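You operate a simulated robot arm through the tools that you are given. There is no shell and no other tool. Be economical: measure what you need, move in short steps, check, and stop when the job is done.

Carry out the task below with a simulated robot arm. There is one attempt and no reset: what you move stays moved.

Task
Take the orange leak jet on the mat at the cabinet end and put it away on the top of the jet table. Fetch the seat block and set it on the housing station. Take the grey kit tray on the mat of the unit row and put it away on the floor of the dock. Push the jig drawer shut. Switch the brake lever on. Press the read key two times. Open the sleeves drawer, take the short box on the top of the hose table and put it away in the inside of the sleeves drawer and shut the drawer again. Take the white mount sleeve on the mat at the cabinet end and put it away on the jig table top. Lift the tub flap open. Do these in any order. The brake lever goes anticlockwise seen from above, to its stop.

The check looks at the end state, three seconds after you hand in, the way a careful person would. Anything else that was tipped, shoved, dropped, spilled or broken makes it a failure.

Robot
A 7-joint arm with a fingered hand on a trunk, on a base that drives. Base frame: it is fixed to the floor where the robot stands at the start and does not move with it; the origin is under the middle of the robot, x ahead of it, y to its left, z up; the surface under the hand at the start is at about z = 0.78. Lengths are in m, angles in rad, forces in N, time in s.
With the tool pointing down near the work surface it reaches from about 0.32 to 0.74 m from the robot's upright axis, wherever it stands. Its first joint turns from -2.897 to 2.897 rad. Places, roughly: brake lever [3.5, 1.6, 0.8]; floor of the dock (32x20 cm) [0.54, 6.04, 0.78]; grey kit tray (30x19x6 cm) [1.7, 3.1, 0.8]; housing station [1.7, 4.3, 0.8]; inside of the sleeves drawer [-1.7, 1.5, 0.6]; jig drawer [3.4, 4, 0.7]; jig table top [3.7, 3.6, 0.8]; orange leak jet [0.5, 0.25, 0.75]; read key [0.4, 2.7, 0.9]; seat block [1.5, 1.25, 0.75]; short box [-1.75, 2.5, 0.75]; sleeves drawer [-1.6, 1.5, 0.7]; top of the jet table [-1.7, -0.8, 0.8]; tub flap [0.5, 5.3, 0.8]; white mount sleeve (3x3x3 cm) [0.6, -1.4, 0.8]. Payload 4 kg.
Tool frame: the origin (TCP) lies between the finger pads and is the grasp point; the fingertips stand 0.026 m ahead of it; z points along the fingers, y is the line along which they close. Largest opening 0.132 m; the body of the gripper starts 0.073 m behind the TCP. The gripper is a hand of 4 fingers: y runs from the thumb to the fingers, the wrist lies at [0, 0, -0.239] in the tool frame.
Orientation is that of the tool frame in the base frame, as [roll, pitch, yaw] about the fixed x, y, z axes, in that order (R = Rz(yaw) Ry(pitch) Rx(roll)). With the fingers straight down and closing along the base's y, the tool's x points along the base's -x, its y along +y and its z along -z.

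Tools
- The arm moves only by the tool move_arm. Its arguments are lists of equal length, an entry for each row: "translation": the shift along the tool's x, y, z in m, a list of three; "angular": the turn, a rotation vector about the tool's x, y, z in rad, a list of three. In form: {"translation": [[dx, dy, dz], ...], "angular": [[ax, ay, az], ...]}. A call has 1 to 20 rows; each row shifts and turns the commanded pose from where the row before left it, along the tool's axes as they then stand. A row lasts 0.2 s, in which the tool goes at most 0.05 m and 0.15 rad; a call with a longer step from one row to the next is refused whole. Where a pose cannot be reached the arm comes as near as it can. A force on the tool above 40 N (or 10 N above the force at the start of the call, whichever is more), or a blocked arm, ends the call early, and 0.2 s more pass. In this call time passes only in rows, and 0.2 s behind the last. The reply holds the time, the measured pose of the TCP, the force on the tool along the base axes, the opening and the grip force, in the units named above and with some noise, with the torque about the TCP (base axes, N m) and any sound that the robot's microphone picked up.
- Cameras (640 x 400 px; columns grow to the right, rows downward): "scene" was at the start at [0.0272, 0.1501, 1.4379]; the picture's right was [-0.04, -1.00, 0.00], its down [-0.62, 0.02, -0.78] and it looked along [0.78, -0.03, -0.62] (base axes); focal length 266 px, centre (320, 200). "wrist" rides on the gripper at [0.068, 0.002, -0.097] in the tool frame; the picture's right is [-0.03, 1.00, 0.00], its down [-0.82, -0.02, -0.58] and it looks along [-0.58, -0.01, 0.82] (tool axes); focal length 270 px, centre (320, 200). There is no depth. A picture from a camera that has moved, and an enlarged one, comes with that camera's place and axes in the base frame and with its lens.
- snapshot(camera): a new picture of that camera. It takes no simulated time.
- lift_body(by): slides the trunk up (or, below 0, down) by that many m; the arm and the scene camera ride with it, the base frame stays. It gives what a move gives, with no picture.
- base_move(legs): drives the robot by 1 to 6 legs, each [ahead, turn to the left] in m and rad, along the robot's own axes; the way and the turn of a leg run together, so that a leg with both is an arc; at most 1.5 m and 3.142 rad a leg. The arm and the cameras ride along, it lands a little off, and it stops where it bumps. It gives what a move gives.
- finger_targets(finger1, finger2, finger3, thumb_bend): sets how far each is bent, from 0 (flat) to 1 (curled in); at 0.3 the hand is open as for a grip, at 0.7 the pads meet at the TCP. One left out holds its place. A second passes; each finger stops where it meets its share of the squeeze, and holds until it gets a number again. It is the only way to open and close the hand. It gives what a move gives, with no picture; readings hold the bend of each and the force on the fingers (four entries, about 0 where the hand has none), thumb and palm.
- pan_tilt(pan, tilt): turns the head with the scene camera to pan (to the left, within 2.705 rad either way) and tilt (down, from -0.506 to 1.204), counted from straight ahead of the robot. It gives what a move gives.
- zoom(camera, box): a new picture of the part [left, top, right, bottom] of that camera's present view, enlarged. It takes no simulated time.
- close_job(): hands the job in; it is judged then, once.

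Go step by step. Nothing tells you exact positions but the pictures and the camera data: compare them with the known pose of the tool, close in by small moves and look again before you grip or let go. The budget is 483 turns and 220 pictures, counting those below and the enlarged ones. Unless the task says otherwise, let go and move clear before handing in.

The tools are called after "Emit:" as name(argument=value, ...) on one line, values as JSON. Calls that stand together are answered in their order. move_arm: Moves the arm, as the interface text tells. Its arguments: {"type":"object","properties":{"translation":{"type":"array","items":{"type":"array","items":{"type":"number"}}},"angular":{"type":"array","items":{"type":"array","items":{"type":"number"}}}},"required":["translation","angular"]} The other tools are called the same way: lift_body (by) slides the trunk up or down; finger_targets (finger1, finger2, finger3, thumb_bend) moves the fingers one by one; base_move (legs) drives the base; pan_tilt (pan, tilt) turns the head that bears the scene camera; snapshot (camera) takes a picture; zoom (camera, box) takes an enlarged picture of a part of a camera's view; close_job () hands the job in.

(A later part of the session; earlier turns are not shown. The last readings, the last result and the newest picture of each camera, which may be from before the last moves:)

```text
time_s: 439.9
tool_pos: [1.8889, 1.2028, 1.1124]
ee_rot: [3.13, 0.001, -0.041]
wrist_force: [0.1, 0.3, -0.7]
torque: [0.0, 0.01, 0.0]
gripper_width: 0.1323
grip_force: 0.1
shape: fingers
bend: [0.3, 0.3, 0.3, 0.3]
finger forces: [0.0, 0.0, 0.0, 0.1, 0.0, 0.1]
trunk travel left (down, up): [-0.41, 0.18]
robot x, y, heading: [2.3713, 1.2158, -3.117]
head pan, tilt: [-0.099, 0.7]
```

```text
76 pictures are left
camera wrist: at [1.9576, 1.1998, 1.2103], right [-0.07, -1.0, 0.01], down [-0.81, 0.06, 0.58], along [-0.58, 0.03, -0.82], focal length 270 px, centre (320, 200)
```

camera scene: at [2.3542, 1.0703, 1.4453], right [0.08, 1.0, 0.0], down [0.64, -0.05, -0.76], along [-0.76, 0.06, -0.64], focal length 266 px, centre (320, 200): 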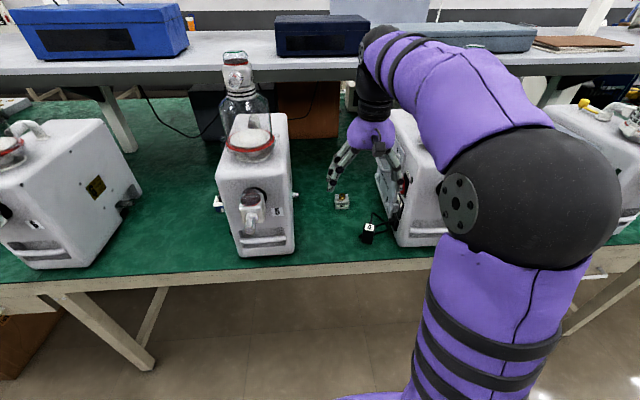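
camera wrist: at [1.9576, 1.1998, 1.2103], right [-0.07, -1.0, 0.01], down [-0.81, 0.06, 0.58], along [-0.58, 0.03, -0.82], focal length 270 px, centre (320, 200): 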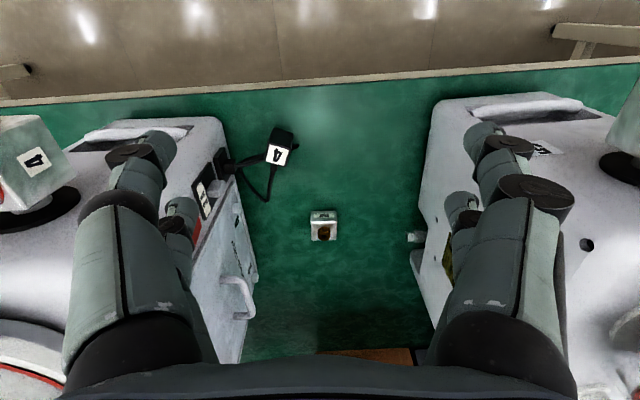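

The seat block is at about [1.604, 1.212], clear space on both sides. I drive a little closer and move the hand diagonally down over it.

Emit:
base_move(legs=[[0.11, -0.02]])

Emit:
move_arm(translation=[[-0.03, 0, 0.035], [-0.033, 0, 0.035], [-0.033, 0, 0.035], [-0.033, 0, 0.035], [-0.02, 0, 0.03]], angular=[[0, 0, 0.02], [0, 0, 0], [0, 0, 0], [0, 0, 0], [0, 0, 0]])

Emit:
snapshot(camera="wrist")

Emit:
snapshot(camera="scene")

```text
time_s: 441.1
tool_pos: [1.7826, 1.2105, 1.1124]
ee_rot: [3.131, 0.001, -0.058]
wrist_force: [0.3, 0.0, 0.2]
torque: [0.01, 0.02, -0.01]
gripper_width: 0.1327
grip_force: 0.2
shape: fingers
bend: [0.3, 0.3, 0.3, 0.3]
finger forces: [0.0, 0.0, 0.1, 0.0, 0.0, 0.1]
trunk travel left (down, up): [-0.41, 0.18]
robot x, y, heading: [2.2694, 1.2158, -3.141]
head pan, tilt: [-0.099, 0.7]
```

```text
time_s: 442.3
tool_pos: [1.6337, 1.2183, 0.9444]
ee_rot: [3.132, 0.001, -0.076]
wrist_force: [-0.8, 0.4, 0.5]
torque: [0.02, -0.01, 0.03]
gripper_width: 0.1325
grip_force: 0.1
shape: fingers
bend: [0.3, 0.3, 0.3, 0.3]
finger forces: [0.0, 0.0, 0.0, 0.1, 0.0, 0.0]
trunk travel left (down, up): [-0.41, 0.18]
robot x, y, heading: [2.2695, 1.2181, -3.136]
head pan, tilt: [-0.099, 0.7]
```

```text
75 pictures are left
camera wrist: at [1.7027, 1.2128, 1.0405], right [-0.1, -0.99, 0.01], down [-0.81, 0.09, 0.58], along [-0.58, 0.05, -0.82], focal length 270 px, centre (320, 200)
```

wrist: 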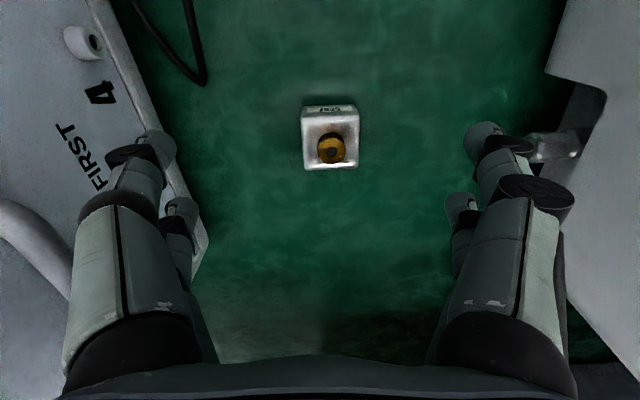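

```text
74 pictures are left
camera scene: at [2.2449, 1.0694, 1.4453], right [0.1, 1.0, 0.0], down [0.64, -0.06, -0.76], along [-0.76, 0.07, -0.64], focal length 266 px, centre (320, 200)
```

scene: 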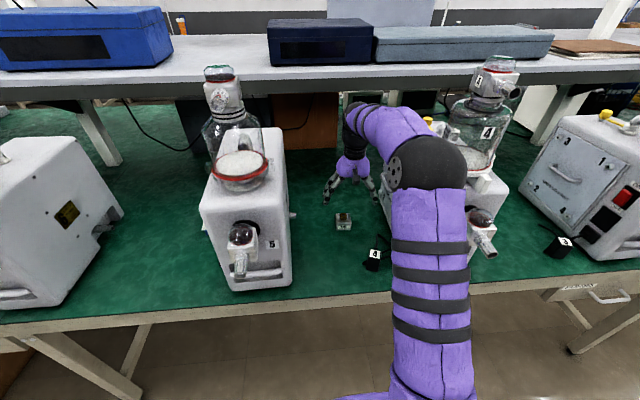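

The block is 4.7 cm wide, top z≈0.816, centred [1.605, 1.211]. I lower onto it.

Emit:
move_arm(translation=[[-0.014, 0.005, 0.04], [-0.014, 0.005, 0.04], [0, 0, 0.03]], angular=[[0, 0, 0], [0, 0, 0], [0, 0, 0]])

Emit:
snapshot(camera="wrist")

```text
time_s: 443.1
tool_pos: [1.6055, 1.2111, 0.8326]
ee_rot: [3.129, 0.0, -0.078]
wrist_force: [-0.5, -0.2, -0.3]
torque: [0.04, -0.02, 0.01]
gripper_width: 0.1325
grip_force: 0.1
shape: fingers
bend: [0.3, 0.3, 0.3, 0.3]
finger forces: [0.1, 0.1, 0.0, 0.0, 0.0, 0.0]
trunk travel left (down, up): [-0.41, 0.18]
robot x, y, heading: [2.2671, 1.2129, -3.132]
head pan, tilt: [-0.099, 0.7]
```

```text
73 pictures are left
camera wrist: at [1.6737, 1.2052, 0.9297], right [-0.1, -0.99, 0.01], down [-0.81, 0.09, 0.58], along [-0.58, 0.05, -0.82], focal length 270 px, centre (320, 200)
```

wrist: 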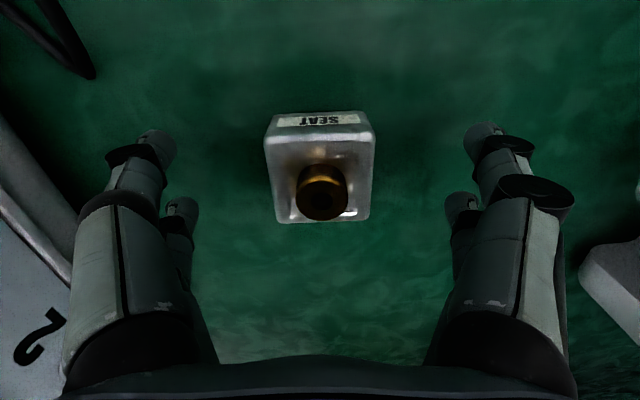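

It is labelled SEAT. I lower the last 2 cm and grip.

Emit:
move_arm(translation=[[0, 0, 0.021]], angular=[[0, 0, 0]])

Emit:
finger_targets(finger1=0.7, finger2=0.7, finger3=0.7, thumb_bend=0.7)

Emit:
move_arm(translation=[[0, 0, -0.02], [0, 0, -0.04], [0, 0, -0.04], [0.02, 0, -0.04]], angular=[[0, 0, 0], [0, 0, 0], [0, 0, 0], [0, 0, 0]])

Emit:
snapshot(camera="wrist")

```text
time_s: 443.5
tool_pos: [1.6054, 1.2111, 0.8127]
ee_rot: [3.13, -0.001, -0.075]
wrist_force: [0.2, 0.6, -0.3]
torque: [-0.01, 0.0, 0.01]
gripper_width: 0.1324
grip_force: 0.0
shape: fingers
bend: [0.3, 0.3, 0.3, 0.3]
finger forces: [0.0, 0.0, 0.0, 0.0, 0.0, 0.0]
trunk travel left (down, up): [-0.41, 0.18]
robot x, y, heading: [2.2689, 1.2135, -3.139]
head pan, tilt: [-0.099, 0.7]
```

```text
time_s: 444.5
tool_pos: [1.6058, 1.2098, 0.8123]
ee_rot: [3.131, -0.001, -0.078]
wrist_force: [-0.8, 0.3, -0.2]
torque: [-0.03, -0.01, -0.01]
gripper_width: 0.0469
grip_force: 21.7
shape: fingers
bend: [0.55, 0.55, 0.57, 0.62]
finger forces: [11.1, 10.4, 8.4, 0.0, 13.9, 0.0]
trunk travel left (down, up): [-0.41, 0.18]
robot x, y, heading: [2.2692, 1.2149, -3.142]
head pan, tilt: [-0.099, 0.7]
```

```text
time_s: 445.5
tool_pos: [1.6248, 1.2107, 0.9531]
ee_rot: [3.13, -0.002, -0.077]
wrist_force: [0.2, 0.0, -4.1]
torque: [-0.02, -0.04, 0.01]
gripper_width: 0.0473
grip_force: 21.9
shape: fingers
bend: [0.54, 0.54, 0.57, 0.62]
finger forces: [11.2, 10.4, 8.1, 0.0, 13.6, 0.0]
trunk travel left (down, up): [-0.41, 0.18]
robot x, y, heading: [2.2708, 1.2138, -3.14]
head pan, tilt: [-0.099, 0.7]
```

```text
72 pictures are left
camera wrist: at [1.6925, 1.2055, 1.0493], right [-0.1, -0.99, 0.01], down [-0.81, 0.09, 0.58], along [-0.57, 0.05, -0.82], focal length 270 px, centre (320, 200)
```

wrist: 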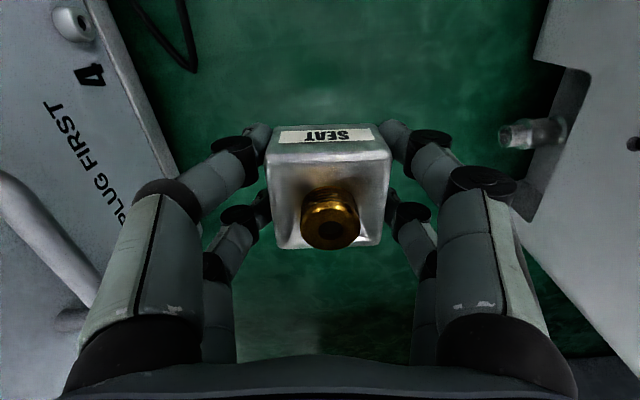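

Firmly held. I retrace out of the gap and drive north to the housing station.

Emit:
move_arm(translation=[[0.033, 0, -0.033], [0.033, 0, -0.035], [0.033, 0, -0.035], [0.033, 0, -0.035], [0.03, 0, -0.02]], angular=[[0, 0, 0], [0, 0, 0], [0, 0, 0], [0, 0, 0], [0, 0, 0]])

Emit:
base_move(legs=[[-0.38, 0], [0, -1.571], [1.5, 0], [1.3, 0], [0, 1.571]])

Emit:
pan_tilt(pan=0.0, tilt=0.65)

Emit:
snapshot(camera="scene")

```text
time_s: 446.7
tool_pos: [1.7863, 1.2011, 1.1102]
ee_rot: [3.128, -0.001, -0.077]
wrist_force: [-0.5, -0.1, -3.1]
torque: [0.02, -0.01, 0.03]
gripper_width: 0.0476
grip_force: 21.1
shape: fingers
bend: [0.54, 0.54, 0.57, 0.62]
finger forces: [11.1, 10.5, 8.0, 0.0, 13.5, 0.0]
trunk travel left (down, up): [-0.41, 0.18]
robot x, y, heading: [2.264, 1.2161, -3.136]
head pan, tilt: [-0.099, 0.7]
```

```text
time_s: 470.6
tool_pos: [2.1026, 3.9729, 1.1104]
ee_rot: [3.131, 0.0, -0.048]
wrist_force: [0.0, 0.3, -4.0]
torque: [0.01, 0.0, 0.01]
gripper_width: 0.0474
grip_force: 21.3
shape: fingers
bend: [0.54, 0.54, 0.57, 0.62]
finger forces: [11.1, 10.3, 8.1, 0.0, 13.4, 0.1]
trunk travel left (down, up): [-0.41, 0.18]
robot x, y, heading: [2.5855, 4.0029, -3.108]
head pan, tilt: [-0.099, 0.7]
```

```text
time_s: 471.3
tool_pos: [2.1028, 3.9718, 1.1118]
ee_rot: [3.128, 0.001, -0.048]
wrist_force: [-0.3, 0.4, -3.3]
torque: [-0.01, -0.02, -0.02]
gripper_width: 0.0471
grip_force: 21.5
shape: fingers
bend: [0.54, 0.54, 0.57, 0.62]
finger forces: [11.1, 10.2, 8.0, 0.0, 13.3, 0.1]
trunk travel left (down, up): [-0.41, 0.18]
robot x, y, heading: [2.5834, 3.9975, -3.111]
head pan, tilt: [0.0, 0.649]
```

```text
71 pictures are left
camera scene: at [2.5641, 3.8454, 1.4496], right [-0.03, 1.0, 0.0], down [0.6, 0.02, -0.8], along [-0.8, -0.03, -0.6], focal length 266 px, centre (320, 200)
```

scene: 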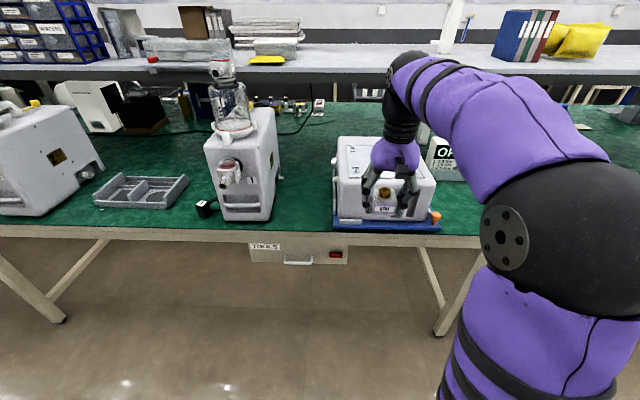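

I turn the base so that the arm clears the view and raise the trunk to look down on the station.

Emit:
lift_body(by=0.18)

Emit:
base_move(legs=[[0, -0.9], [0.15, 0]])

Emit:
pan_tilt(pan=0.9, tilt=0.75)

Emit:
zoom(camera="scene", box=[220, 80, 540, 280])

```text
time_s: 473.3
tool_pos: [2.1028, 3.9725, 1.2918]
ee_rot: [3.129, 0.001, -0.049]
wrist_force: [0.6, -0.3, -3.5]
torque: [0.05, -0.05, -0.01]
gripper_width: 0.0473
grip_force: 21.5
shape: fingers
bend: [0.54, 0.54, 0.57, 0.62]
finger forces: [11.3, 10.2, 8.1, 0.0, 13.4, 0.0]
trunk travel left (down, up): [-0.59, 0.0]
robot x, y, heading: [2.5852, 3.9992, -3.106]
head pan, tilt: [0.0, 0.649]
```

```text
time_s: 477.2
tool_pos: [2.1522, 4.4747, 1.2909]
ee_rot: [3.129, 0.001, -0.931]
wrist_force: [0.2, -0.5, -3.5]
torque: [-0.02, -0.03, 0.0]
gripper_width: 0.0472
grip_force: 21.7
shape: fingers
bend: [0.54, 0.54, 0.57, 0.62]
finger forces: [11.2, 10.1, 7.9, 0.0, 13.4, 0.1]
trunk travel left (down, up): [-0.59, 0.0]
robot x, y, heading: [2.4787, 4.1183, 2.292]
head pan, tilt: [0.0, 0.649]
```

```text
time_s: 478.4
tool_pos: [2.1523, 4.4754, 1.2913]
ee_rot: [3.128, 0.0, -0.929]
wrist_force: [0.4, 0.0, -3.5]
torque: [0.01, -0.04, -0.03]
gripper_width: 0.0472
grip_force: 21.5
shape: fingers
bend: [0.54, 0.54, 0.57, 0.62]
finger forces: [11.2, 10.2, 8.1, 0.0, 13.4, 0.0]
trunk travel left (down, up): [-0.59, 0.0]
robot x, y, heading: [2.4805, 4.1162, 2.295]
head pan, tilt: [0.901, 0.75]
```

```text
2.00 times, centred on (380, 180) of scene
camera zoom: at [2.3227, 3.9691, 1.6211], right [-0.05, 1.0, 0.0], down [0.68, 0.04, -0.73], along [-0.73, -0.04, -0.68], focal length 531 px, centre (200, 240)
```

zoom: 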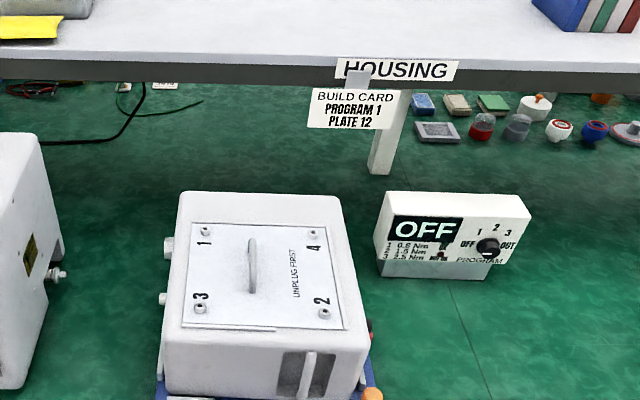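

Emit:
pan_tilt(pan=0.65, tilt=0.85)

Emit:
snapshot(camera="scene")

```text
time_s: 479.2
tool_pos: [2.1513, 4.4744, 1.2909]
ee_rot: [3.129, 0.001, -0.931]
wrist_force: [-0.2, 0.1, -2.2]
torque: [-0.03, -0.01, 0.01]
gripper_width: 0.047
grip_force: 21.3
shape: fingers
bend: [0.54, 0.54, 0.57, 0.62]
finger forces: [11.1, 10.2, 7.9, 0.1, 13.3, 0.0]
trunk travel left (down, up): [-0.59, 0.0]
robot x, y, heading: [2.4781, 4.1219, 2.296]
head pan, tilt: [0.649, 0.85]
```

```text
69 pictures are left
camera scene: at [2.3288, 3.9888, 1.613], right [0.2, 0.98, 0.0], down [0.74, -0.15, -0.66], along [-0.65, 0.13, -0.75], focal length 266 px, centre (320, 200)
```

scene: 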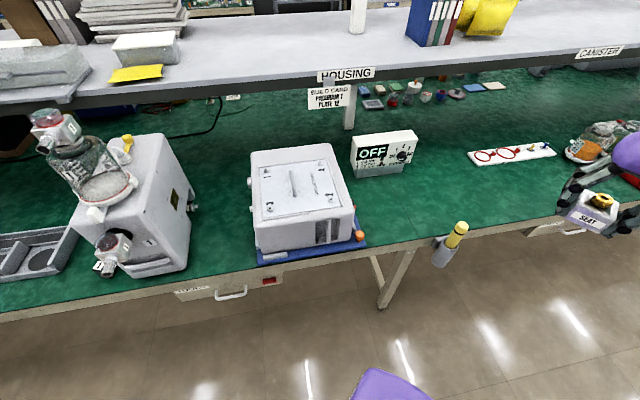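

The HOUSING station's free mat is right of the housing, around [1.72, 4.34]. I position the robot to set the block there.

Emit:
base_move(legs=[[0, -0.725], [0.22, 0], [0, 1.571], [0.14, 0]])

Emit:
lift_body(by=-0.18)

Emit:
pan_tilt(pan=0, tilt=0.75)

Emit:
snapshot(camera="scene")

Emit:
snapshot(camera="wrist")

```text
time_s: 488.1
tool_pos: [1.8575, 4.3383, 1.291]
ee_rot: [3.129, 0.0, -0.093]
wrist_force: [-0.3, -0.8, -3.0]
torque: [0.01, 0.0, -0.03]
gripper_width: 0.047
grip_force: 21.0
shape: fingers
bend: [0.54, 0.54, 0.58, 0.62]
finger forces: [11.2, 10.3, 8.0, 0.0, 13.4, 0.0]
trunk travel left (down, up): [-0.59, 0.0]
robot x, y, heading: [2.3412, 4.3424, 3.125]
head pan, tilt: [0.649, 0.85]
```

```text
time_s: 490.1
tool_pos: [1.8567, 4.338, 1.1105]
ee_rot: [3.13, 0.0, -0.092]
wrist_force: [-0.1, -0.9, -3.1]
torque: [0.05, -0.01, 0.02]
gripper_width: 0.047
grip_force: 22.0
shape: fingers
bend: [0.54, 0.54, 0.58, 0.62]
finger forces: [11.2, 10.2, 8.0, 0.0, 13.5, 0.0]
trunk travel left (down, up): [-0.41, 0.18]
robot x, y, heading: [2.3424, 4.3452, 3.127]
head pan, tilt: [0.649, 0.85]
```

```text
time_s: 491.1
tool_pos: [1.8569, 4.3403, 1.1106]
ee_rot: [3.129, -0.001, -0.093]
wrist_force: [-1.5, 0.0, -3.7]
torque: [0.01, 0.0, 0.0]
gripper_width: 0.0472
grip_force: 21.4
shape: fingers
bend: [0.54, 0.54, 0.58, 0.62]
finger forces: [11.2, 10.2, 7.9, 0.1, 13.4, 0.0]
trunk travel left (down, up): [-0.41, 0.18]
robot x, y, heading: [2.3409, 4.3439, 3.124]
head pan, tilt: [0.0, 0.75]
```

```text
68 pictures are left
camera scene: at [2.3157, 4.1919, 1.441], right [0.01, 1.0, 0.0], down [0.68, -0.01, -0.73], along [-0.73, 0.01, -0.68], focal length 266 px, centre (320, 200)
```

scene: 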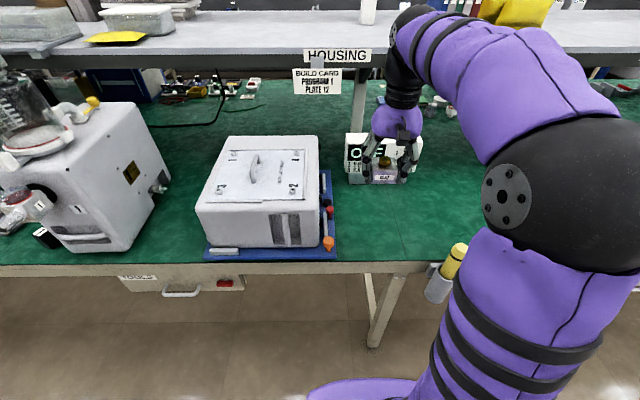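

```text
67 pictures are left
camera wrist: at [1.9252, 4.3322, 1.2079], right [-0.12, -0.99, 0.01], down [-0.81, 0.1, 0.58], along [-0.57, 0.06, -0.82], focal length 270 px, centre (320, 200)
```

wrist: 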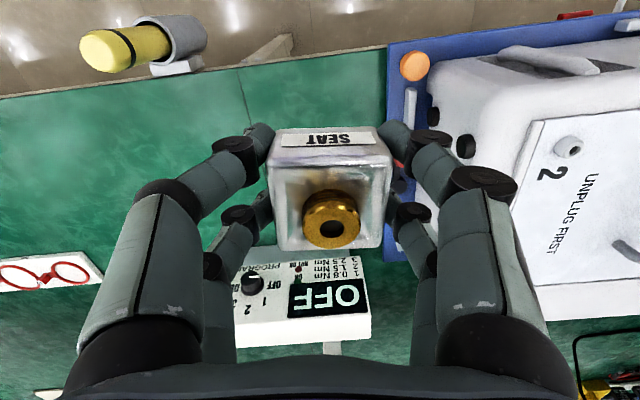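

Emit:
move_arm(translation=[[0, 0, 0], [-0.034, -0.004, 0], [-0.034, -0.004, 0], [-0.034, -0.004, 0], [-0.034, -0.003, 0], [0, 0, 0.045], [0, 0, 0.045], [0, 0, 0.045], [0, 0, 0.045], [0, 0, 0.045], [0, 0, 0.035]], angular=[[0, 0, -0.093], [0, 0, 0], [0, 0, 0], [0, 0, 0], [0, 0, 0], [0, 0, 0], [0, 0, 0], [0, 0, 0], [0, 0, 0], [0, 0, 0], [0, 0, 0]])

Emit:
snapshot(camera="wrist")

Emit:
snapshot(camera="scene")

```text
time_s: 493.5
tool_pos: [1.7187, 4.3518, 0.8513]
ee_rot: [3.129, 0.001, 0.003]
wrist_force: [0.2, -0.2, -2.6]
torque: [0.0, 0.0, 0.02]
gripper_width: 0.0472
grip_force: 21.7
shape: fingers
bend: [0.54, 0.54, 0.58, 0.62]
finger forces: [11.3, 10.4, 8.1, 0.1, 13.4, 0.0]
trunk travel left (down, up): [-0.41, 0.18]
robot x, y, heading: [2.3398, 4.3413, 3.124]
head pan, tilt: [0.0, 0.75]
```

```text
66 pictures are left
camera wrist: at [1.7868, 4.3514, 0.9475], right [-0.02, -1.0, 0.01], down [-0.82, 0.03, 0.58], along [-0.58, 0.0, -0.82], focal length 270 px, centre (320, 200)
```

wrist: 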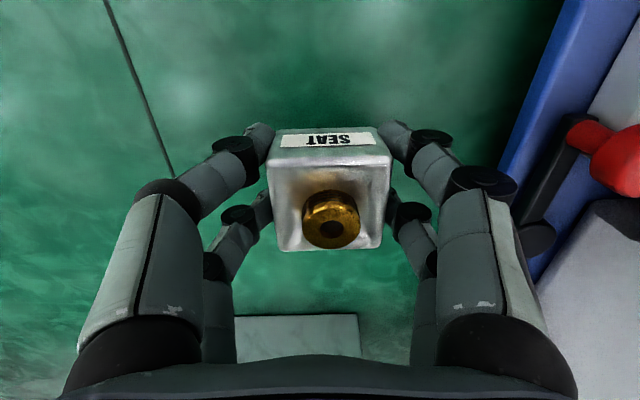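

```text
65 pictures are left
camera scene: at [2.3155, 4.192, 1.441], right [0.02, 1.0, 0.0], down [0.68, -0.01, -0.73], along [-0.73, 0.01, -0.68], focal length 266 px, centre (320, 200)
```

scene: 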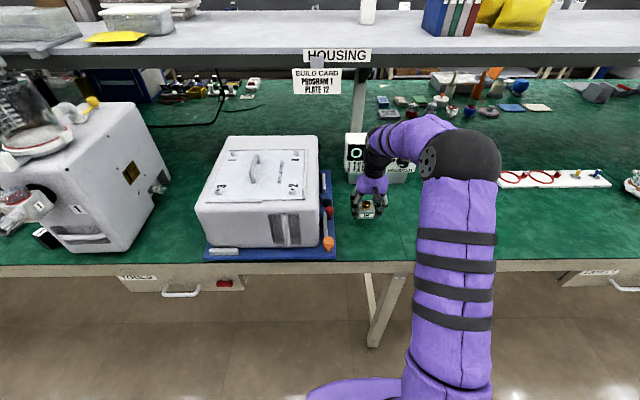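

I lower until contact.

Emit:
move_arm(translation=[[0, 0, 0.02], [0, 0, 0.012], [0, 0, 0]], angular=[[0, 0, 0], [0, 0, 0], [0, 0, 0]])

Emit:
move_arm(translation=[[0, 0, 0.004], [0, 0, 0.003], [0, 0, 0]], angular=[[0, 0, 0], [0, 0, 0], [0, 0, 0]])

```text
time_s: 494.3
tool_pos: [1.7206, 4.3516, 0.8176]
ee_rot: [3.13, 0.002, -0.002]
wrist_force: [-0.4, 0.1, -2.4]
torque: [0.05, 0.0, 0.0]
gripper_width: 0.047
grip_force: 21.1
shape: fingers
bend: [0.54, 0.54, 0.58, 0.62]
finger forces: [11.2, 10.3, 8.2, 0.1, 13.3, 0.0]
trunk travel left (down, up): [-0.41, 0.18]
robot x, y, heading: [2.3405, 4.3443, 3.13]
head pan, tilt: [0.0, 0.75]
```

```text
time_s: 495.1
tool_pos: [1.7203, 4.3522, 0.8125]
ee_rot: [3.129, 0.003, 0.0]
wrist_force: [-1.0, -0.9, 5.6]
torque: [-0.18, 0.09, 0.01]
gripper_width: 0.0471
grip_force: 22.4
shape: fingers
bend: [0.54, 0.54, 0.58, 0.62]
finger forces: [11.3, 10.5, 9.9, 0.1, 13.3, 0.0]
trunk travel left (down, up): [-0.41, 0.18]
robot x, y, heading: [2.3367, 4.3441, 3.127]
head pan, tilt: [0.0, 0.75]
```

Contact. I open the fingers partially and rise.

Emit:
finger_targets(finger1=0.46, finger2=0.46, finger3=0.46, thumb_bend=0.46)

Emit:
move_arm(translation=[[0, 0, -0.005], [0, 0, -0.01], [0, 0, -0.04], [0, 0, -0.045], [0, 0, -0.045], [0, 0, -0.045], [0, 0, -0.045], [0, 0, -0.045]], angular=[[0, 0, 0], [0, 0, 0], [0, 0, 0], [0, 0, 0], [0, 0, 0], [0, 0, 0], [0, 0, 0], [0, 0, 0]])

Emit:
snapshot(camera="scene")

```text
time_s: 496.1
tool_pos: [1.7204, 4.3512, 0.8123]
ee_rot: [3.129, 0.004, 0.002]
wrist_force: [-1.4, -4.1, 17.3]
torque: [0.67, -0.13, 0.03]
gripper_width: 0.0755
grip_force: 8.5
shape: fingers
bend: [0.46, 0.46, 0.47, 0.48]
finger forces: [0.1, 0.1, 4.1, 0.0, 12.8, 0.1]
trunk travel left (down, up): [-0.41, 0.18]
robot x, y, heading: [2.3427, 4.3478, 3.128]
head pan, tilt: [0.0, 0.75]
```

```text
time_s: 497.9
tool_pos: [1.7201, 4.3551, 1.0889]
ee_rot: [3.131, 0.0, 0.001]
wrist_force: [-0.3, 0.5, 0.1]
torque: [0.0, -0.01, -0.01]
gripper_width: 0.0786
grip_force: 0.0
shape: fingers
bend: [0.46, 0.46, 0.46, 0.46]
finger forces: [0.0, 0.0, 0.1, 0.1, 0.0, 0.0]
trunk travel left (down, up): [-0.41, 0.18]
robot x, y, heading: [2.3422, 4.3434, 3.129]
head pan, tilt: [0.0, 0.75]
```

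```text
64 pictures are left
camera scene: at [2.3158, 4.192, 1.441], right [0.01, 1.0, 0.0], down [0.68, -0.01, -0.73], along [-0.73, 0.01, -0.68], focal length 266 px, centre (320, 200)
```

scene: 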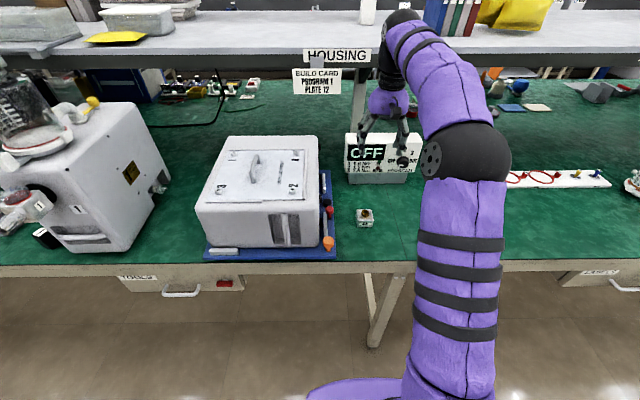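

The seat block stands on the housing station. Next the kit tray at about [1.67, 3.07]: I retract and drive there.

Emit:
move_arm(translation=[[0.035, 0, 0], [0.035, 0, 0], [0.035, 0, 0], [0.035, 0, 0]], angular=[[0, 0, 0], [0, 0, 0], [0, 0, 0], [0, 0, 0]])

Emit:
base_move(legs=[[-0.25, 0], [0, 1.58], [1.27, 0], [0, -1.571], [0.2, 0]])

Emit:
snapshot(camera="scene")

Emit:
snapshot(camera="wrist")

```text
time_s: 498.9
tool_pos: [1.8583, 4.3532, 1.0913]
ee_rot: [3.129, 0.0, 0.0]
wrist_force: [-0.2, -0.4, -0.6]
torque: [0.0, -0.03, 0.01]
gripper_width: 0.0786
grip_force: 0.1
shape: fingers
bend: [0.46, 0.46, 0.46, 0.46]
finger forces: [0.0, 0.1, 0.0, 0.0, 0.0, 0.0]
trunk travel left (down, up): [-0.41, 0.18]
robot x, y, heading: [2.3401, 4.3402, 3.126]
head pan, tilt: [0.0, 0.75]
```

```text
time_s: 516.2
tool_pos: [1.8765, 3.0868, 1.0895]
ee_rot: [3.129, 0.001, 0.02]
wrist_force: [0.3, -0.3, 0.5]
torque: [0.0, 0.0, 0.0]
gripper_width: 0.079
grip_force: 0.1
shape: fingers
bend: [0.46, 0.46, 0.46, 0.46]
finger forces: [0.1, 0.1, 0.0, 0.0, 0.1, 0.1]
trunk travel left (down, up): [-0.41, 0.18]
robot x, y, heading: [2.3585, 3.0853, -3.136]
head pan, tilt: [0.0, 0.75]
```

```text
63 pictures are left
camera scene: at [2.3369, 2.934, 1.4411], right [-0.01, 1.0, 0.0], down [0.68, 0.0, -0.73], along [-0.73, 0.0, -0.68], focal length 266 px, centre (320, 200)
```

scene: 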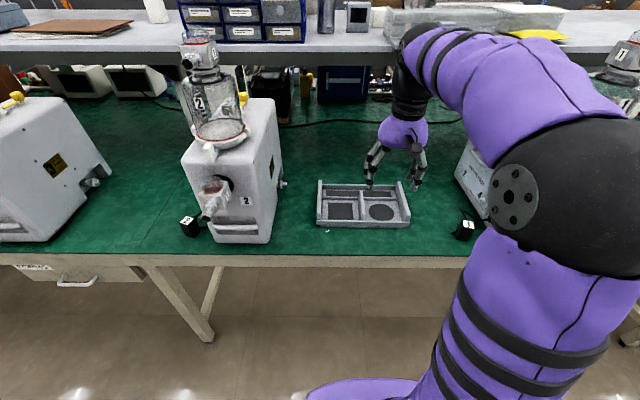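

```text
62 pictures are left
camera wrist: at [1.945, 3.0883, 1.1873], right [-0.01, -1.0, 0.01], down [-0.82, 0.01, 0.58], along [-0.58, -0.01, -0.82], focal length 270 px, centre (320, 200)
```

wrist: 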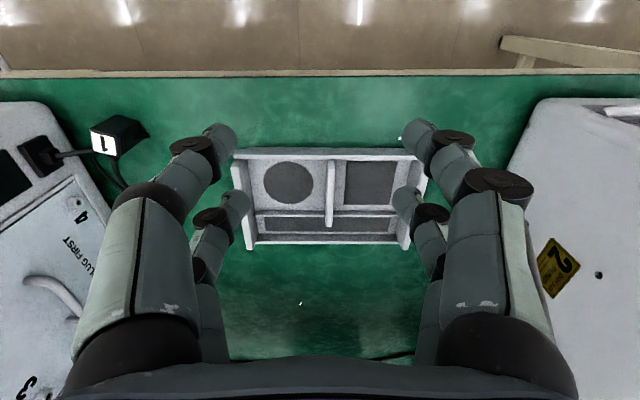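

The divider is at y≈3.067, x 1.64–1.77. I move over it and lower.

Emit:
base_move(legs=[[0.05, 0]])

Emit:
move_arm(translation=[[-0.03, 0.005, 0.02], [-0.03, 0.005, 0.035], [-0.03, 0.005, 0.035], [-0.03, 0.005, 0.035], [-0.028, 0, 0.035], [0, 0, 0.04]], angular=[[0, 0, 0], [0, 0, 0], [0, 0, 0], [0, 0, 0], [0, 0, 0], [0, 0, 0]])

Emit:
snapshot(camera="wrist")

```text
time_s: 517.1
tool_pos: [1.8244, 3.0862, 1.09]
ee_rot: [3.128, 0.003, 0.021]
wrist_force: [0.1, 0.1, 0.1]
torque: [0.02, 0.02, 0.02]
gripper_width: 0.079
grip_force: 0.0
shape: fingers
bend: [0.46, 0.46, 0.46, 0.46]
finger forces: [0.0, 0.0, 0.0, 0.1, 0.0, 0.0]
trunk travel left (down, up): [-0.41, 0.18]
robot x, y, heading: [2.3048, 3.0891, -3.135]
head pan, tilt: [0.0, 0.75]
```

```text
time_s: 518.5
tool_pos: [1.6795, 3.0599, 0.8904]
ee_rot: [3.131, 0.002, 0.022]
wrist_force: [-0.4, -0.6, 0.2]
torque: [0.0, 0.0, 0.0]
gripper_width: 0.0788
grip_force: 0.1
shape: fingers
bend: [0.46, 0.46, 0.46, 0.46]
finger forces: [0.0, 0.1, 0.1, 0.0, 0.0, 0.0]
trunk travel left (down, up): [-0.41, 0.18]
robot x, y, heading: [2.3101, 3.0873, -3.136]
head pan, tilt: [0.0, 0.75]
```

```text
61 pictures are left
camera wrist: at [1.7482, 3.0609, 0.987], right [0.0, -1.0, 0.01], down [-0.82, 0.01, 0.58], along [-0.58, -0.01, -0.82], focal length 270 px, centre (320, 200)
```

wrist: 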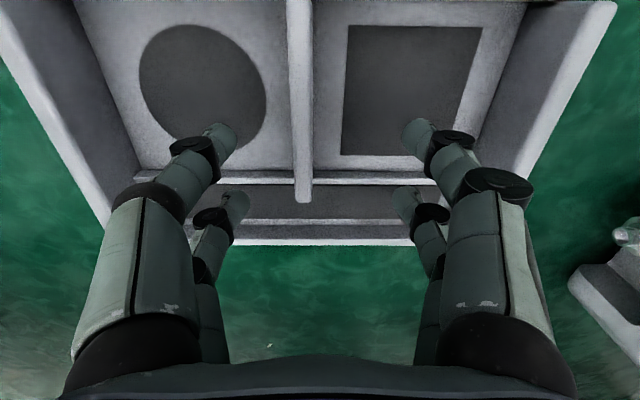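

Emit:
move_arm(translation=[[0.012, -0.011, 0.02], [0, 0, 0.03]], angular=[[0, 0, 0.02], [0, 0, 0]])

Emit:
snapshot(camera="wrist")

Emit:
zoom(camera="scene", box=[290, 130, 450, 250])

```text
time_s: 519.1
tool_pos: [1.6907, 3.0704, 0.8411]
ee_rot: [3.131, 0.002, 0.0]
wrist_force: [0.3, -0.2, -0.5]
torque: [0.01, 0.01, -0.02]
gripper_width: 0.079
grip_force: 0.1
shape: fingers
bend: [0.46, 0.46, 0.46, 0.46]
finger forces: [0.0, 0.0, 0.0, 0.0, 0.0, 0.1]
trunk travel left (down, up): [-0.41, 0.18]
robot x, y, heading: [2.3075, 3.084, -3.135]
head pan, tilt: [0.0, 0.75]
```

```text
60 pictures are left
camera wrist: at [1.7592, 3.0709, 0.9373], right [-0.03, -1.0, 0.01], down [-0.81, 0.03, 0.58], along [-0.58, 0.01, -0.82], focal length 270 px, centre (320, 200)
```

wrist: 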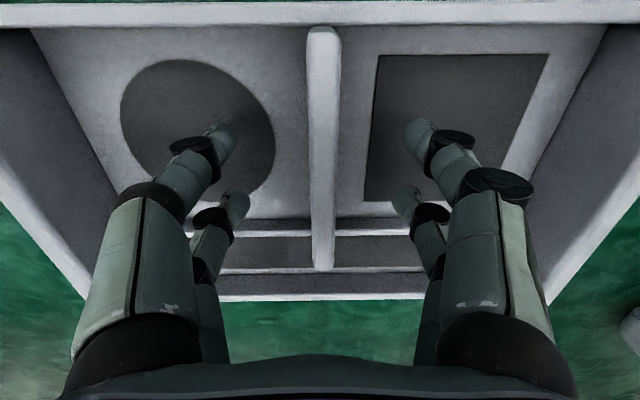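

```text
3.33 times, centred on (370, 190) of scene
camera zoom: at [2.2863, 2.9337, 1.4411], right [-0.01, 1.0, 0.0], down [0.68, 0.01, -0.73], along [-0.73, -0.01, -0.68], focal length 885 px, centre (153, 233)
```

zoom: 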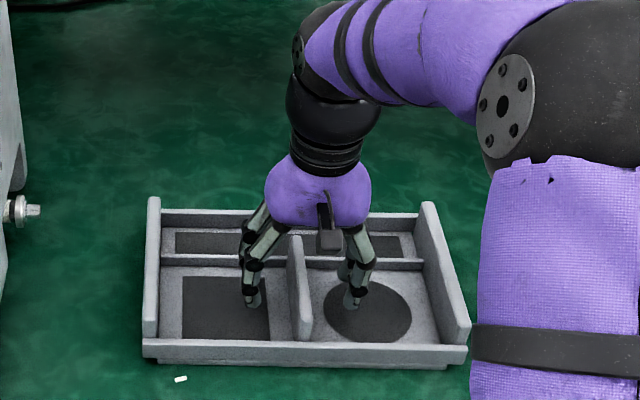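

Straddling the divider nicely. I lower 1.2 cm, close, and test-lift.

Emit:
move_arm(translation=[[0, 0, 0.012], [0, 0, 0]], angular=[[0, 0, 0], [0, 0, 0]])

Emit:
finger_targets(finger1=0.75, finger2=0.75, finger3=0.75, thumb_bend=0.75)

Emit:
move_arm(translation=[[0, 0, -0.02], [0, 0, -0.02], [0, 0, 0]], angular=[[0, 0, 0], [0, 0, 0], [0, 0, 0]])

Emit:
snapshot(camera="wrist")

Emit:
zoom(camera="scene", box=[290, 130, 450, 250])

```text
time_s: 519.7
tool_pos: [1.6886, 3.0724, 0.8287]
ee_rot: [3.128, 0.0, -0.001]
wrist_force: [-0.2, 0.2, 0.0]
torque: [0.0, 0.02, 0.03]
gripper_width: 0.0787
grip_force: 0.0
shape: fingers
bend: [0.46, 0.46, 0.46, 0.46]
finger forces: [0.0, 0.1, 0.0, 0.1, 0.0, 0.1]
trunk travel left (down, up): [-0.41, 0.18]
robot x, y, heading: [2.3083, 3.084, -3.133]
head pan, tilt: [0.0, 0.75]
```

```text
time_s: 520.7
tool_pos: [1.6892, 3.071, 0.8281]
ee_rot: [3.13, 0.0, 0.0]
wrist_force: [-0.6, -0.1, 0.4]
torque: [0.0, -0.08, -0.01]
gripper_width: 0.0078
grip_force: 15.1
shape: fingers
bend: [0.71, 0.71, 0.72, 0.68]
finger forces: [8.1, 6.8, 6.1, 0.0, 8.7, 0.0]
trunk travel left (down, up): [-0.41, 0.18]
robot x, y, heading: [2.3035, 3.0864, -3.136]
head pan, tilt: [0.0, 0.75]
```

```text
time_s: 521.5
tool_pos: [1.6897, 3.0723, 0.8702]
ee_rot: [3.129, -0.001, -0.002]
wrist_force: [-0.1, -0.2, -4.2]
torque: [0.02, -0.08, 0.01]
gripper_width: 0.0078
grip_force: 15.4
shape: fingers
bend: [0.71, 0.71, 0.72, 0.68]
finger forces: [8.2, 6.8, 6.3, 0.0, 8.9, 0.1]
trunk travel left (down, up): [-0.41, 0.18]
robot x, y, heading: [2.3085, 3.0846, -3.128]
head pan, tilt: [0.0, 0.75]
```

```text
58 pictures are left
camera wrist: at [1.7584, 3.0718, 0.9666], right [-0.03, -1.0, 0.01], down [-0.82, 0.03, 0.58], along [-0.58, 0.0, -0.82], focal length 270 px, centre (320, 200)
```

wrist: 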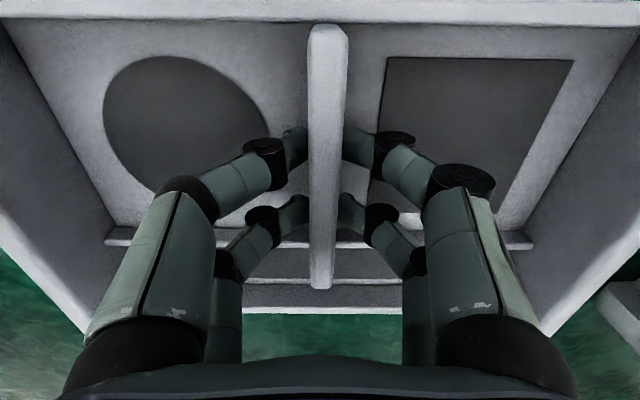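

```text
3.33 times, centred on (370, 190) of scene
camera zoom: at [2.2859, 2.9336, 1.441], right [-0.01, 1.0, 0.0], down [0.68, 0.01, -0.73], along [-0.73, -0.01, -0.68], focal length 885 px, centre (153, 233)
```

zoom: 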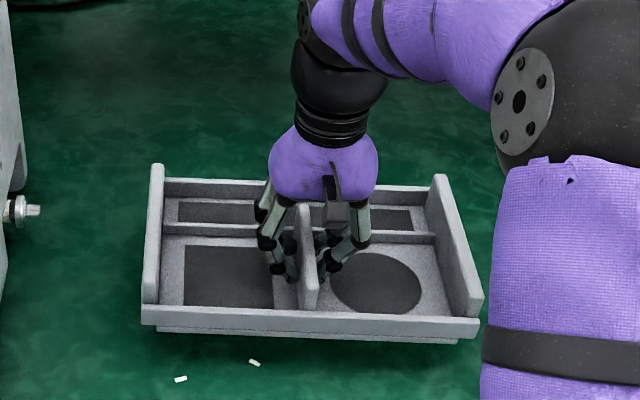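

The tray lifts level and steady. I raise and retract it, then carry it north around the bench end.

Emit:
move_arm(translation=[[0, 0, -0.045], [0, 0, -0.045], [0, 0, -0.045], [0, 0, -0.045], [0, 0, -0.045], [0.03, 0, 0], [0.035, 0, 0], [0.035, 0, 0], [0.03, 0, 0]], angular=[[0, 0, 0], [0, 0, 0], [0, 0, 0], [0, 0, 0], [0, 0, 0], [0, 0, 0], [0, 0, 0], [0, 0, 0], [0, 0, 0]])

Emit:
base_move(legs=[[-0.32, 0], [0, -1.577], [1.5, 0], [1.5, 0], [1.3, 0]])

Emit:
snapshot(camera="wrist")

```text
time_s: 523.5
tool_pos: [1.8239, 3.0758, 1.0891]
ee_rot: [3.13, 0.002, 0.0]
wrist_force: [0.4, -0.3, -4.1]
torque: [-0.03, -0.12, 0.0]
gripper_width: 0.0078
grip_force: 15.1
shape: fingers
bend: [0.71, 0.72, 0.72, 0.68]
finger forces: [8.3, 7.0, 6.2, 0.0, 8.8, 0.0]
trunk travel left (down, up): [-0.41, 0.18]
robot x, y, heading: [2.306, 3.082, -3.133]
head pan, tilt: [0.0, 0.75]
```

```text
time_s: 550.0
tool_pos: [2.624, 7.8795, 1.0893]
ee_rot: [3.129, -0.001, -1.605]
wrist_force: [-0.3, 0.0, -4.0]
torque: [-0.1, -0.03, 0.0]
gripper_width: 0.0078
grip_force: 14.9
shape: fingers
bend: [0.71, 0.72, 0.72, 0.68]
finger forces: [8.3, 6.6, 6.1, 0.0, 8.9, 0.1]
trunk travel left (down, up): [-0.41, 0.18]
robot x, y, heading: [2.6151, 7.3936, 1.545]
head pan, tilt: [0.0, 0.75]
```

```text
56 pictures are left
camera wrist: at [2.621, 7.811, 1.1867], right [-1.0, 0.06, 0.01], down [0.06, 0.81, 0.58], along [0.03, 0.58, -0.82], focal length 270 px, centre (320, 200)
```

wrist: 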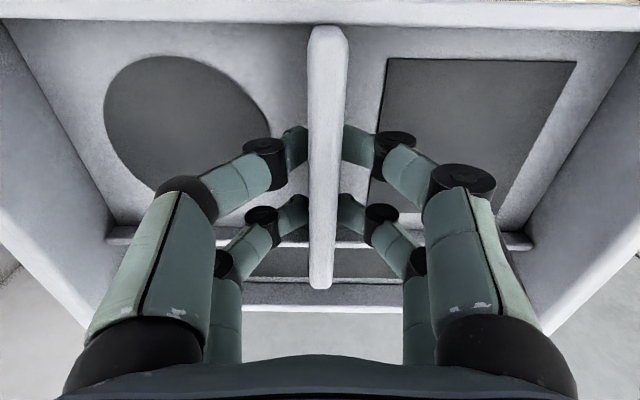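

Emit:
base_move(legs=[[0.5, 0], [0, 1.597], [1.45, 0], [1.4, 0]])

Emit:
base_move(legs=[[0, 1.571], [1.2, 0]])

```text
time_s: 570.5
tool_pos: [-0.6798, 7.895, 1.0902]
ee_rot: [3.131, 0.0, -0.025]
wrist_force: [0.3, -0.1, -4.2]
torque: [-0.01, -0.13, 0.01]
gripper_width: 0.0079
grip_force: 14.7
shape: fingers
bend: [0.72, 0.72, 0.72, 0.68]
finger forces: [8.4, 6.4, 6.2, 0.0, 8.7, 0.1]
trunk travel left (down, up): [-0.41, 0.18]
robot x, y, heading: [-0.1946, 7.8939, 3.124]
head pan, tilt: [0.0, 0.75]
```

```text
time_s: 580.8
tool_pos: [-0.2165, 6.2161, 1.0888]
ee_rot: [3.129, 0.001, 1.544]
wrist_force: [0.2, -0.6, -4.4]
torque: [0.07, 0.01, 0.01]
gripper_width: 0.0077
grip_force: 14.4
shape: fingers
bend: [0.72, 0.72, 0.72, 0.68]
finger forces: [8.2, 6.5, 6.0, 0.0, 8.6, 0.0]
trunk travel left (down, up): [-0.41, 0.18]
robot x, y, heading: [-0.2151, 6.698, -1.586]
head pan, tilt: [0.0, 0.75]
```

The tray rides well. I move level with the dock and turn to face it.

Emit:
base_move(legs=[[0.655, 0], [0, 1.586]])

Emit:
pan_tilt(pan=-0.1, tilt=0.75)

Emit:
snapshot(camera="scene")

```text
time_s: 588.9
tool_pos: [0.2532, 6.0802, 1.0896]
ee_rot: [3.129, -0.001, -3.097]
wrist_force: [0.9, 0.1, -4.0]
torque: [0.01, 0.11, 0.01]
gripper_width: 0.0078
grip_force: 14.3
shape: fingers
bend: [0.72, 0.72, 0.72, 0.68]
finger forces: [8.4, 6.4, 6.0, 0.0, 8.7, 0.0]
trunk travel left (down, up): [-0.41, 0.18]
robot x, y, heading: [-0.2301, 6.0476, 0.053]
head pan, tilt: [0.0, 0.75]
```

```text
time_s: 589.5
tool_pos: [0.254, 6.0806, 1.0885]
ee_rot: [3.128, 0.001, -3.097]
wrist_force: [-0.1, 0.1, -3.4]
torque: [0.01, 0.08, 0.01]
gripper_width: 0.0077
grip_force: 15.0
shape: fingers
bend: [0.72, 0.72, 0.72, 0.68]
finger forces: [8.3, 6.3, 5.9, 0.0, 8.8, 0.1]
trunk travel left (down, up): [-0.41, 0.18]
robot x, y, heading: [-0.2293, 6.048, 0.053]
head pan, tilt: [-0.099, 0.75]
```

```text
55 pictures are left
camera scene: at [-0.2139, 6.1944, 1.441], right [-0.05, -1.0, 0.0], down [-0.68, 0.03, -0.73], along [0.73, -0.03, -0.68], focal length 266 px, centre (320, 200)
```

scene: 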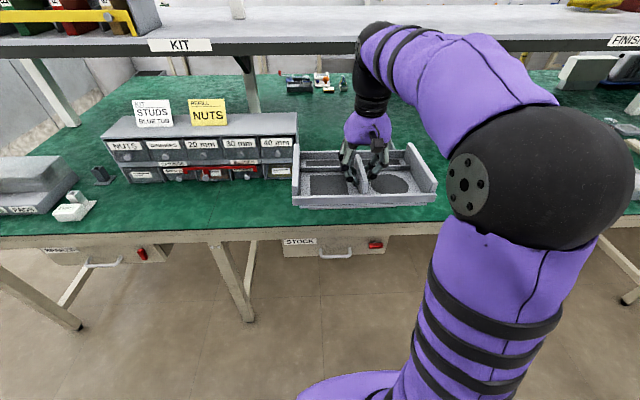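

The tray hides the dock; I turn the base right briefly to view the dock plate precisely.

Emit:
base_move(legs=[[0, -0.8]])

Emit:
pan_tilt(pan=0.75, tilt=0.8)

Emit:
zoom(camera="scene", box=[220, 100, 460, 250])

```text
time_s: 592.2
tool_pos: [0.1401, 5.7357, 1.0896]
ee_rot: [3.127, 0.0, 2.419]
wrist_force: [-0.5, 0.1, -4.3]
torque: [0.07, 0.08, 0.02]
gripper_width: 0.0075
grip_force: 15.0
shape: fingers
bend: [0.72, 0.72, 0.72, 0.68]
finger forces: [8.4, 6.3, 5.9, 0.0, 8.7, 0.0]
trunk travel left (down, up): [-0.41, 0.18]
robot x, y, heading: [-0.229, 6.0466, -0.719]
head pan, tilt: [-0.099, 0.75]
```

```text
time_s: 593.4
tool_pos: [0.1405, 5.7345, 1.0893]
ee_rot: [3.129, 0.0, 2.416]
wrist_force: [0.1, -0.2, -3.6]
torque: [0.1, 0.03, 0.02]
gripper_width: 0.0075
grip_force: 14.8
shape: fingers
bend: [0.72, 0.72, 0.72, 0.68]
finger forces: [8.3, 6.3, 6.0, 0.0, 8.8, 0.1]
trunk travel left (down, up): [-0.41, 0.18]
robot x, y, heading: [-0.2296, 6.0475, -0.72]
head pan, tilt: [0.75, 0.799]
```

```text
2.67 times, centred on (340, 175) of scene
camera zoom: at [-0.0928, 6.2056, 1.437], right [0.03, -1.0, 0.0], down [-0.72, -0.02, -0.7], along [0.7, 0.02, -0.72], focal length 708 px, centre (267, 267)
```

zoom: 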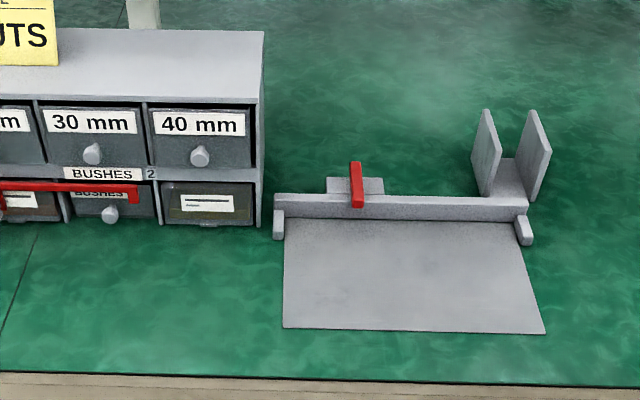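

The dock floor spans x≈0.442–0.635, y≈5.888–6.202, with small end stops at the back. I turn back, move closer and bring the tray above it.

Emit:
base_move(legs=[[0, 0.73], [0.13, 0]])

Emit:
pan_tilt(pan=0.0, tilt=0.85)

Emit:
zoom(camera="scene", box=[240, 100, 480, 250])

```text
time_s: 596.8
tool_pos: [0.386, 6.0671, 1.0899]
ee_rot: [3.128, -0.001, -3.133]
wrist_force: [0.3, -0.6, -4.3]
torque: [-0.03, 0.1, -0.01]
gripper_width: 0.0078
grip_force: 14.7
shape: fingers
bend: [0.72, 0.72, 0.72, 0.68]
finger forces: [8.4, 6.4, 6.0, 0.1, 8.8, 0.0]
trunk travel left (down, up): [-0.41, 0.18]
robot x, y, heading: [-0.099, 6.0526, 0.018]
head pan, tilt: [0.75, 0.799]
```

```text
time_s: 597.9
tool_pos: [0.3874, 6.0658, 1.09]
ee_rot: [3.13, 0.0, -3.132]
wrist_force: [0.0, 0.6, -4.7]
torque: [-0.01, 0.1, -0.01]
gripper_width: 0.0077
grip_force: 14.8
shape: fingers
bend: [0.72, 0.72, 0.72, 0.68]
finger forces: [8.4, 6.2, 6.0, 0.0, 8.9, 0.1]
trunk travel left (down, up): [-0.41, 0.18]
robot x, y, heading: [-0.1005, 6.0484, 0.017]
head pan, tilt: [0.0, 0.85]
```

```text
2.67 times, centred on (360, 175) of scene
camera zoom: at [-0.0814, 6.2043, 1.433], right [0.02, -1.0, 0.0], down [-0.75, -0.01, -0.66], along [0.66, 0.01, -0.75], focal length 708 px, centre (213, 267)
```

zoom: 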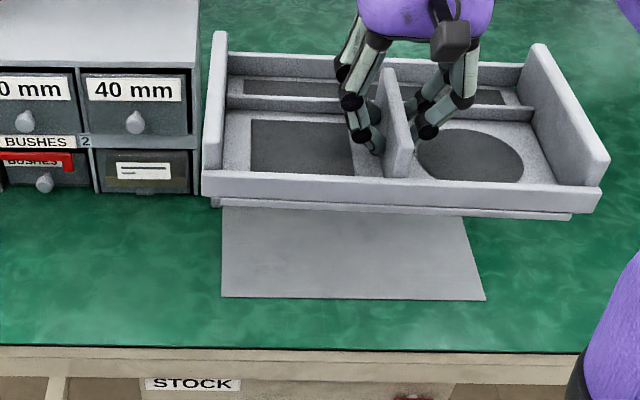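

The tray sits about -0.045 rad turned in the hand; I compensate, move over the dock and lower to about 5 cm above it.

Emit:
move_arm(translation=[[0, 0, 0], [-0.0327, -0.006, 0], [-0.0327, -0.006, 0], [-0.0327, -0.006, 0], [-0.0327, -0.006, 0], [0, 0, 0.045], [0, 0, 0.045], [0, 0, 0.045], [0, 0, 0.03]], angular=[[0, 0, -0.042], [0, 0, 0], [0, 0, 0], [0, 0, 0], [0, 0, 0], [0, 0, 0], [0, 0, 0], [0, 0, 0], [0, 0, 0]])

Emit:
zoom(camera="scene", box=[260, 100, 460, 225])

Emit:
snapshot(camera="wrist")

```text
time_s: 599.9
tool_pos: [0.5152, 6.0519, 0.9206]
ee_rot: [3.129, 0.0, -3.087]
wrist_force: [0.2, -0.4, -5.5]
torque: [-0.04, 0.11, 0.03]
gripper_width: 0.0078
grip_force: 15.5
shape: fingers
bend: [0.72, 0.72, 0.72, 0.68]
finger forces: [8.6, 6.6, 6.3, 0.0, 8.9, 0.0]
trunk travel left (down, up): [-0.41, 0.18]
robot x, y, heading: [-0.0958, 6.0522, 0.014]
head pan, tilt: [0.0, 0.85]
```

```text
3.20 times, centred on (360, 162) of scene
camera zoom: at [-0.0811, 6.2042, 1.433], right [0.02, -1.0, 0.0], down [-0.75, -0.01, -0.66], along [0.66, 0.01, -0.75], focal length 850 px, centre (192, 320)
```

zoom: 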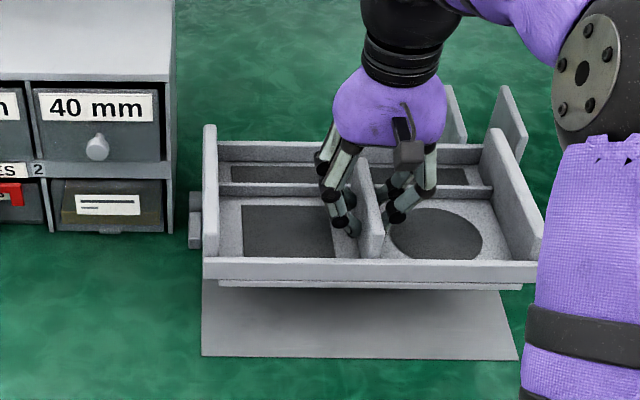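

```text
51 pictures are left
camera wrist: at [0.4467, 6.049, 1.0191], right [-0.03, 1.0, 0.01], down [0.82, 0.02, 0.58], along [0.58, 0.03, -0.82], focal length 270 px, centre (320, 200)
```

wrist: 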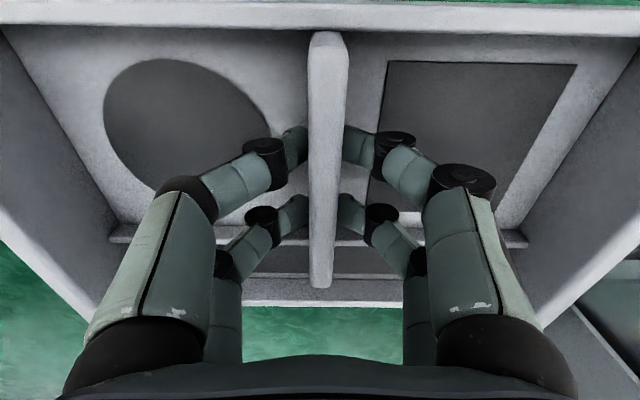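

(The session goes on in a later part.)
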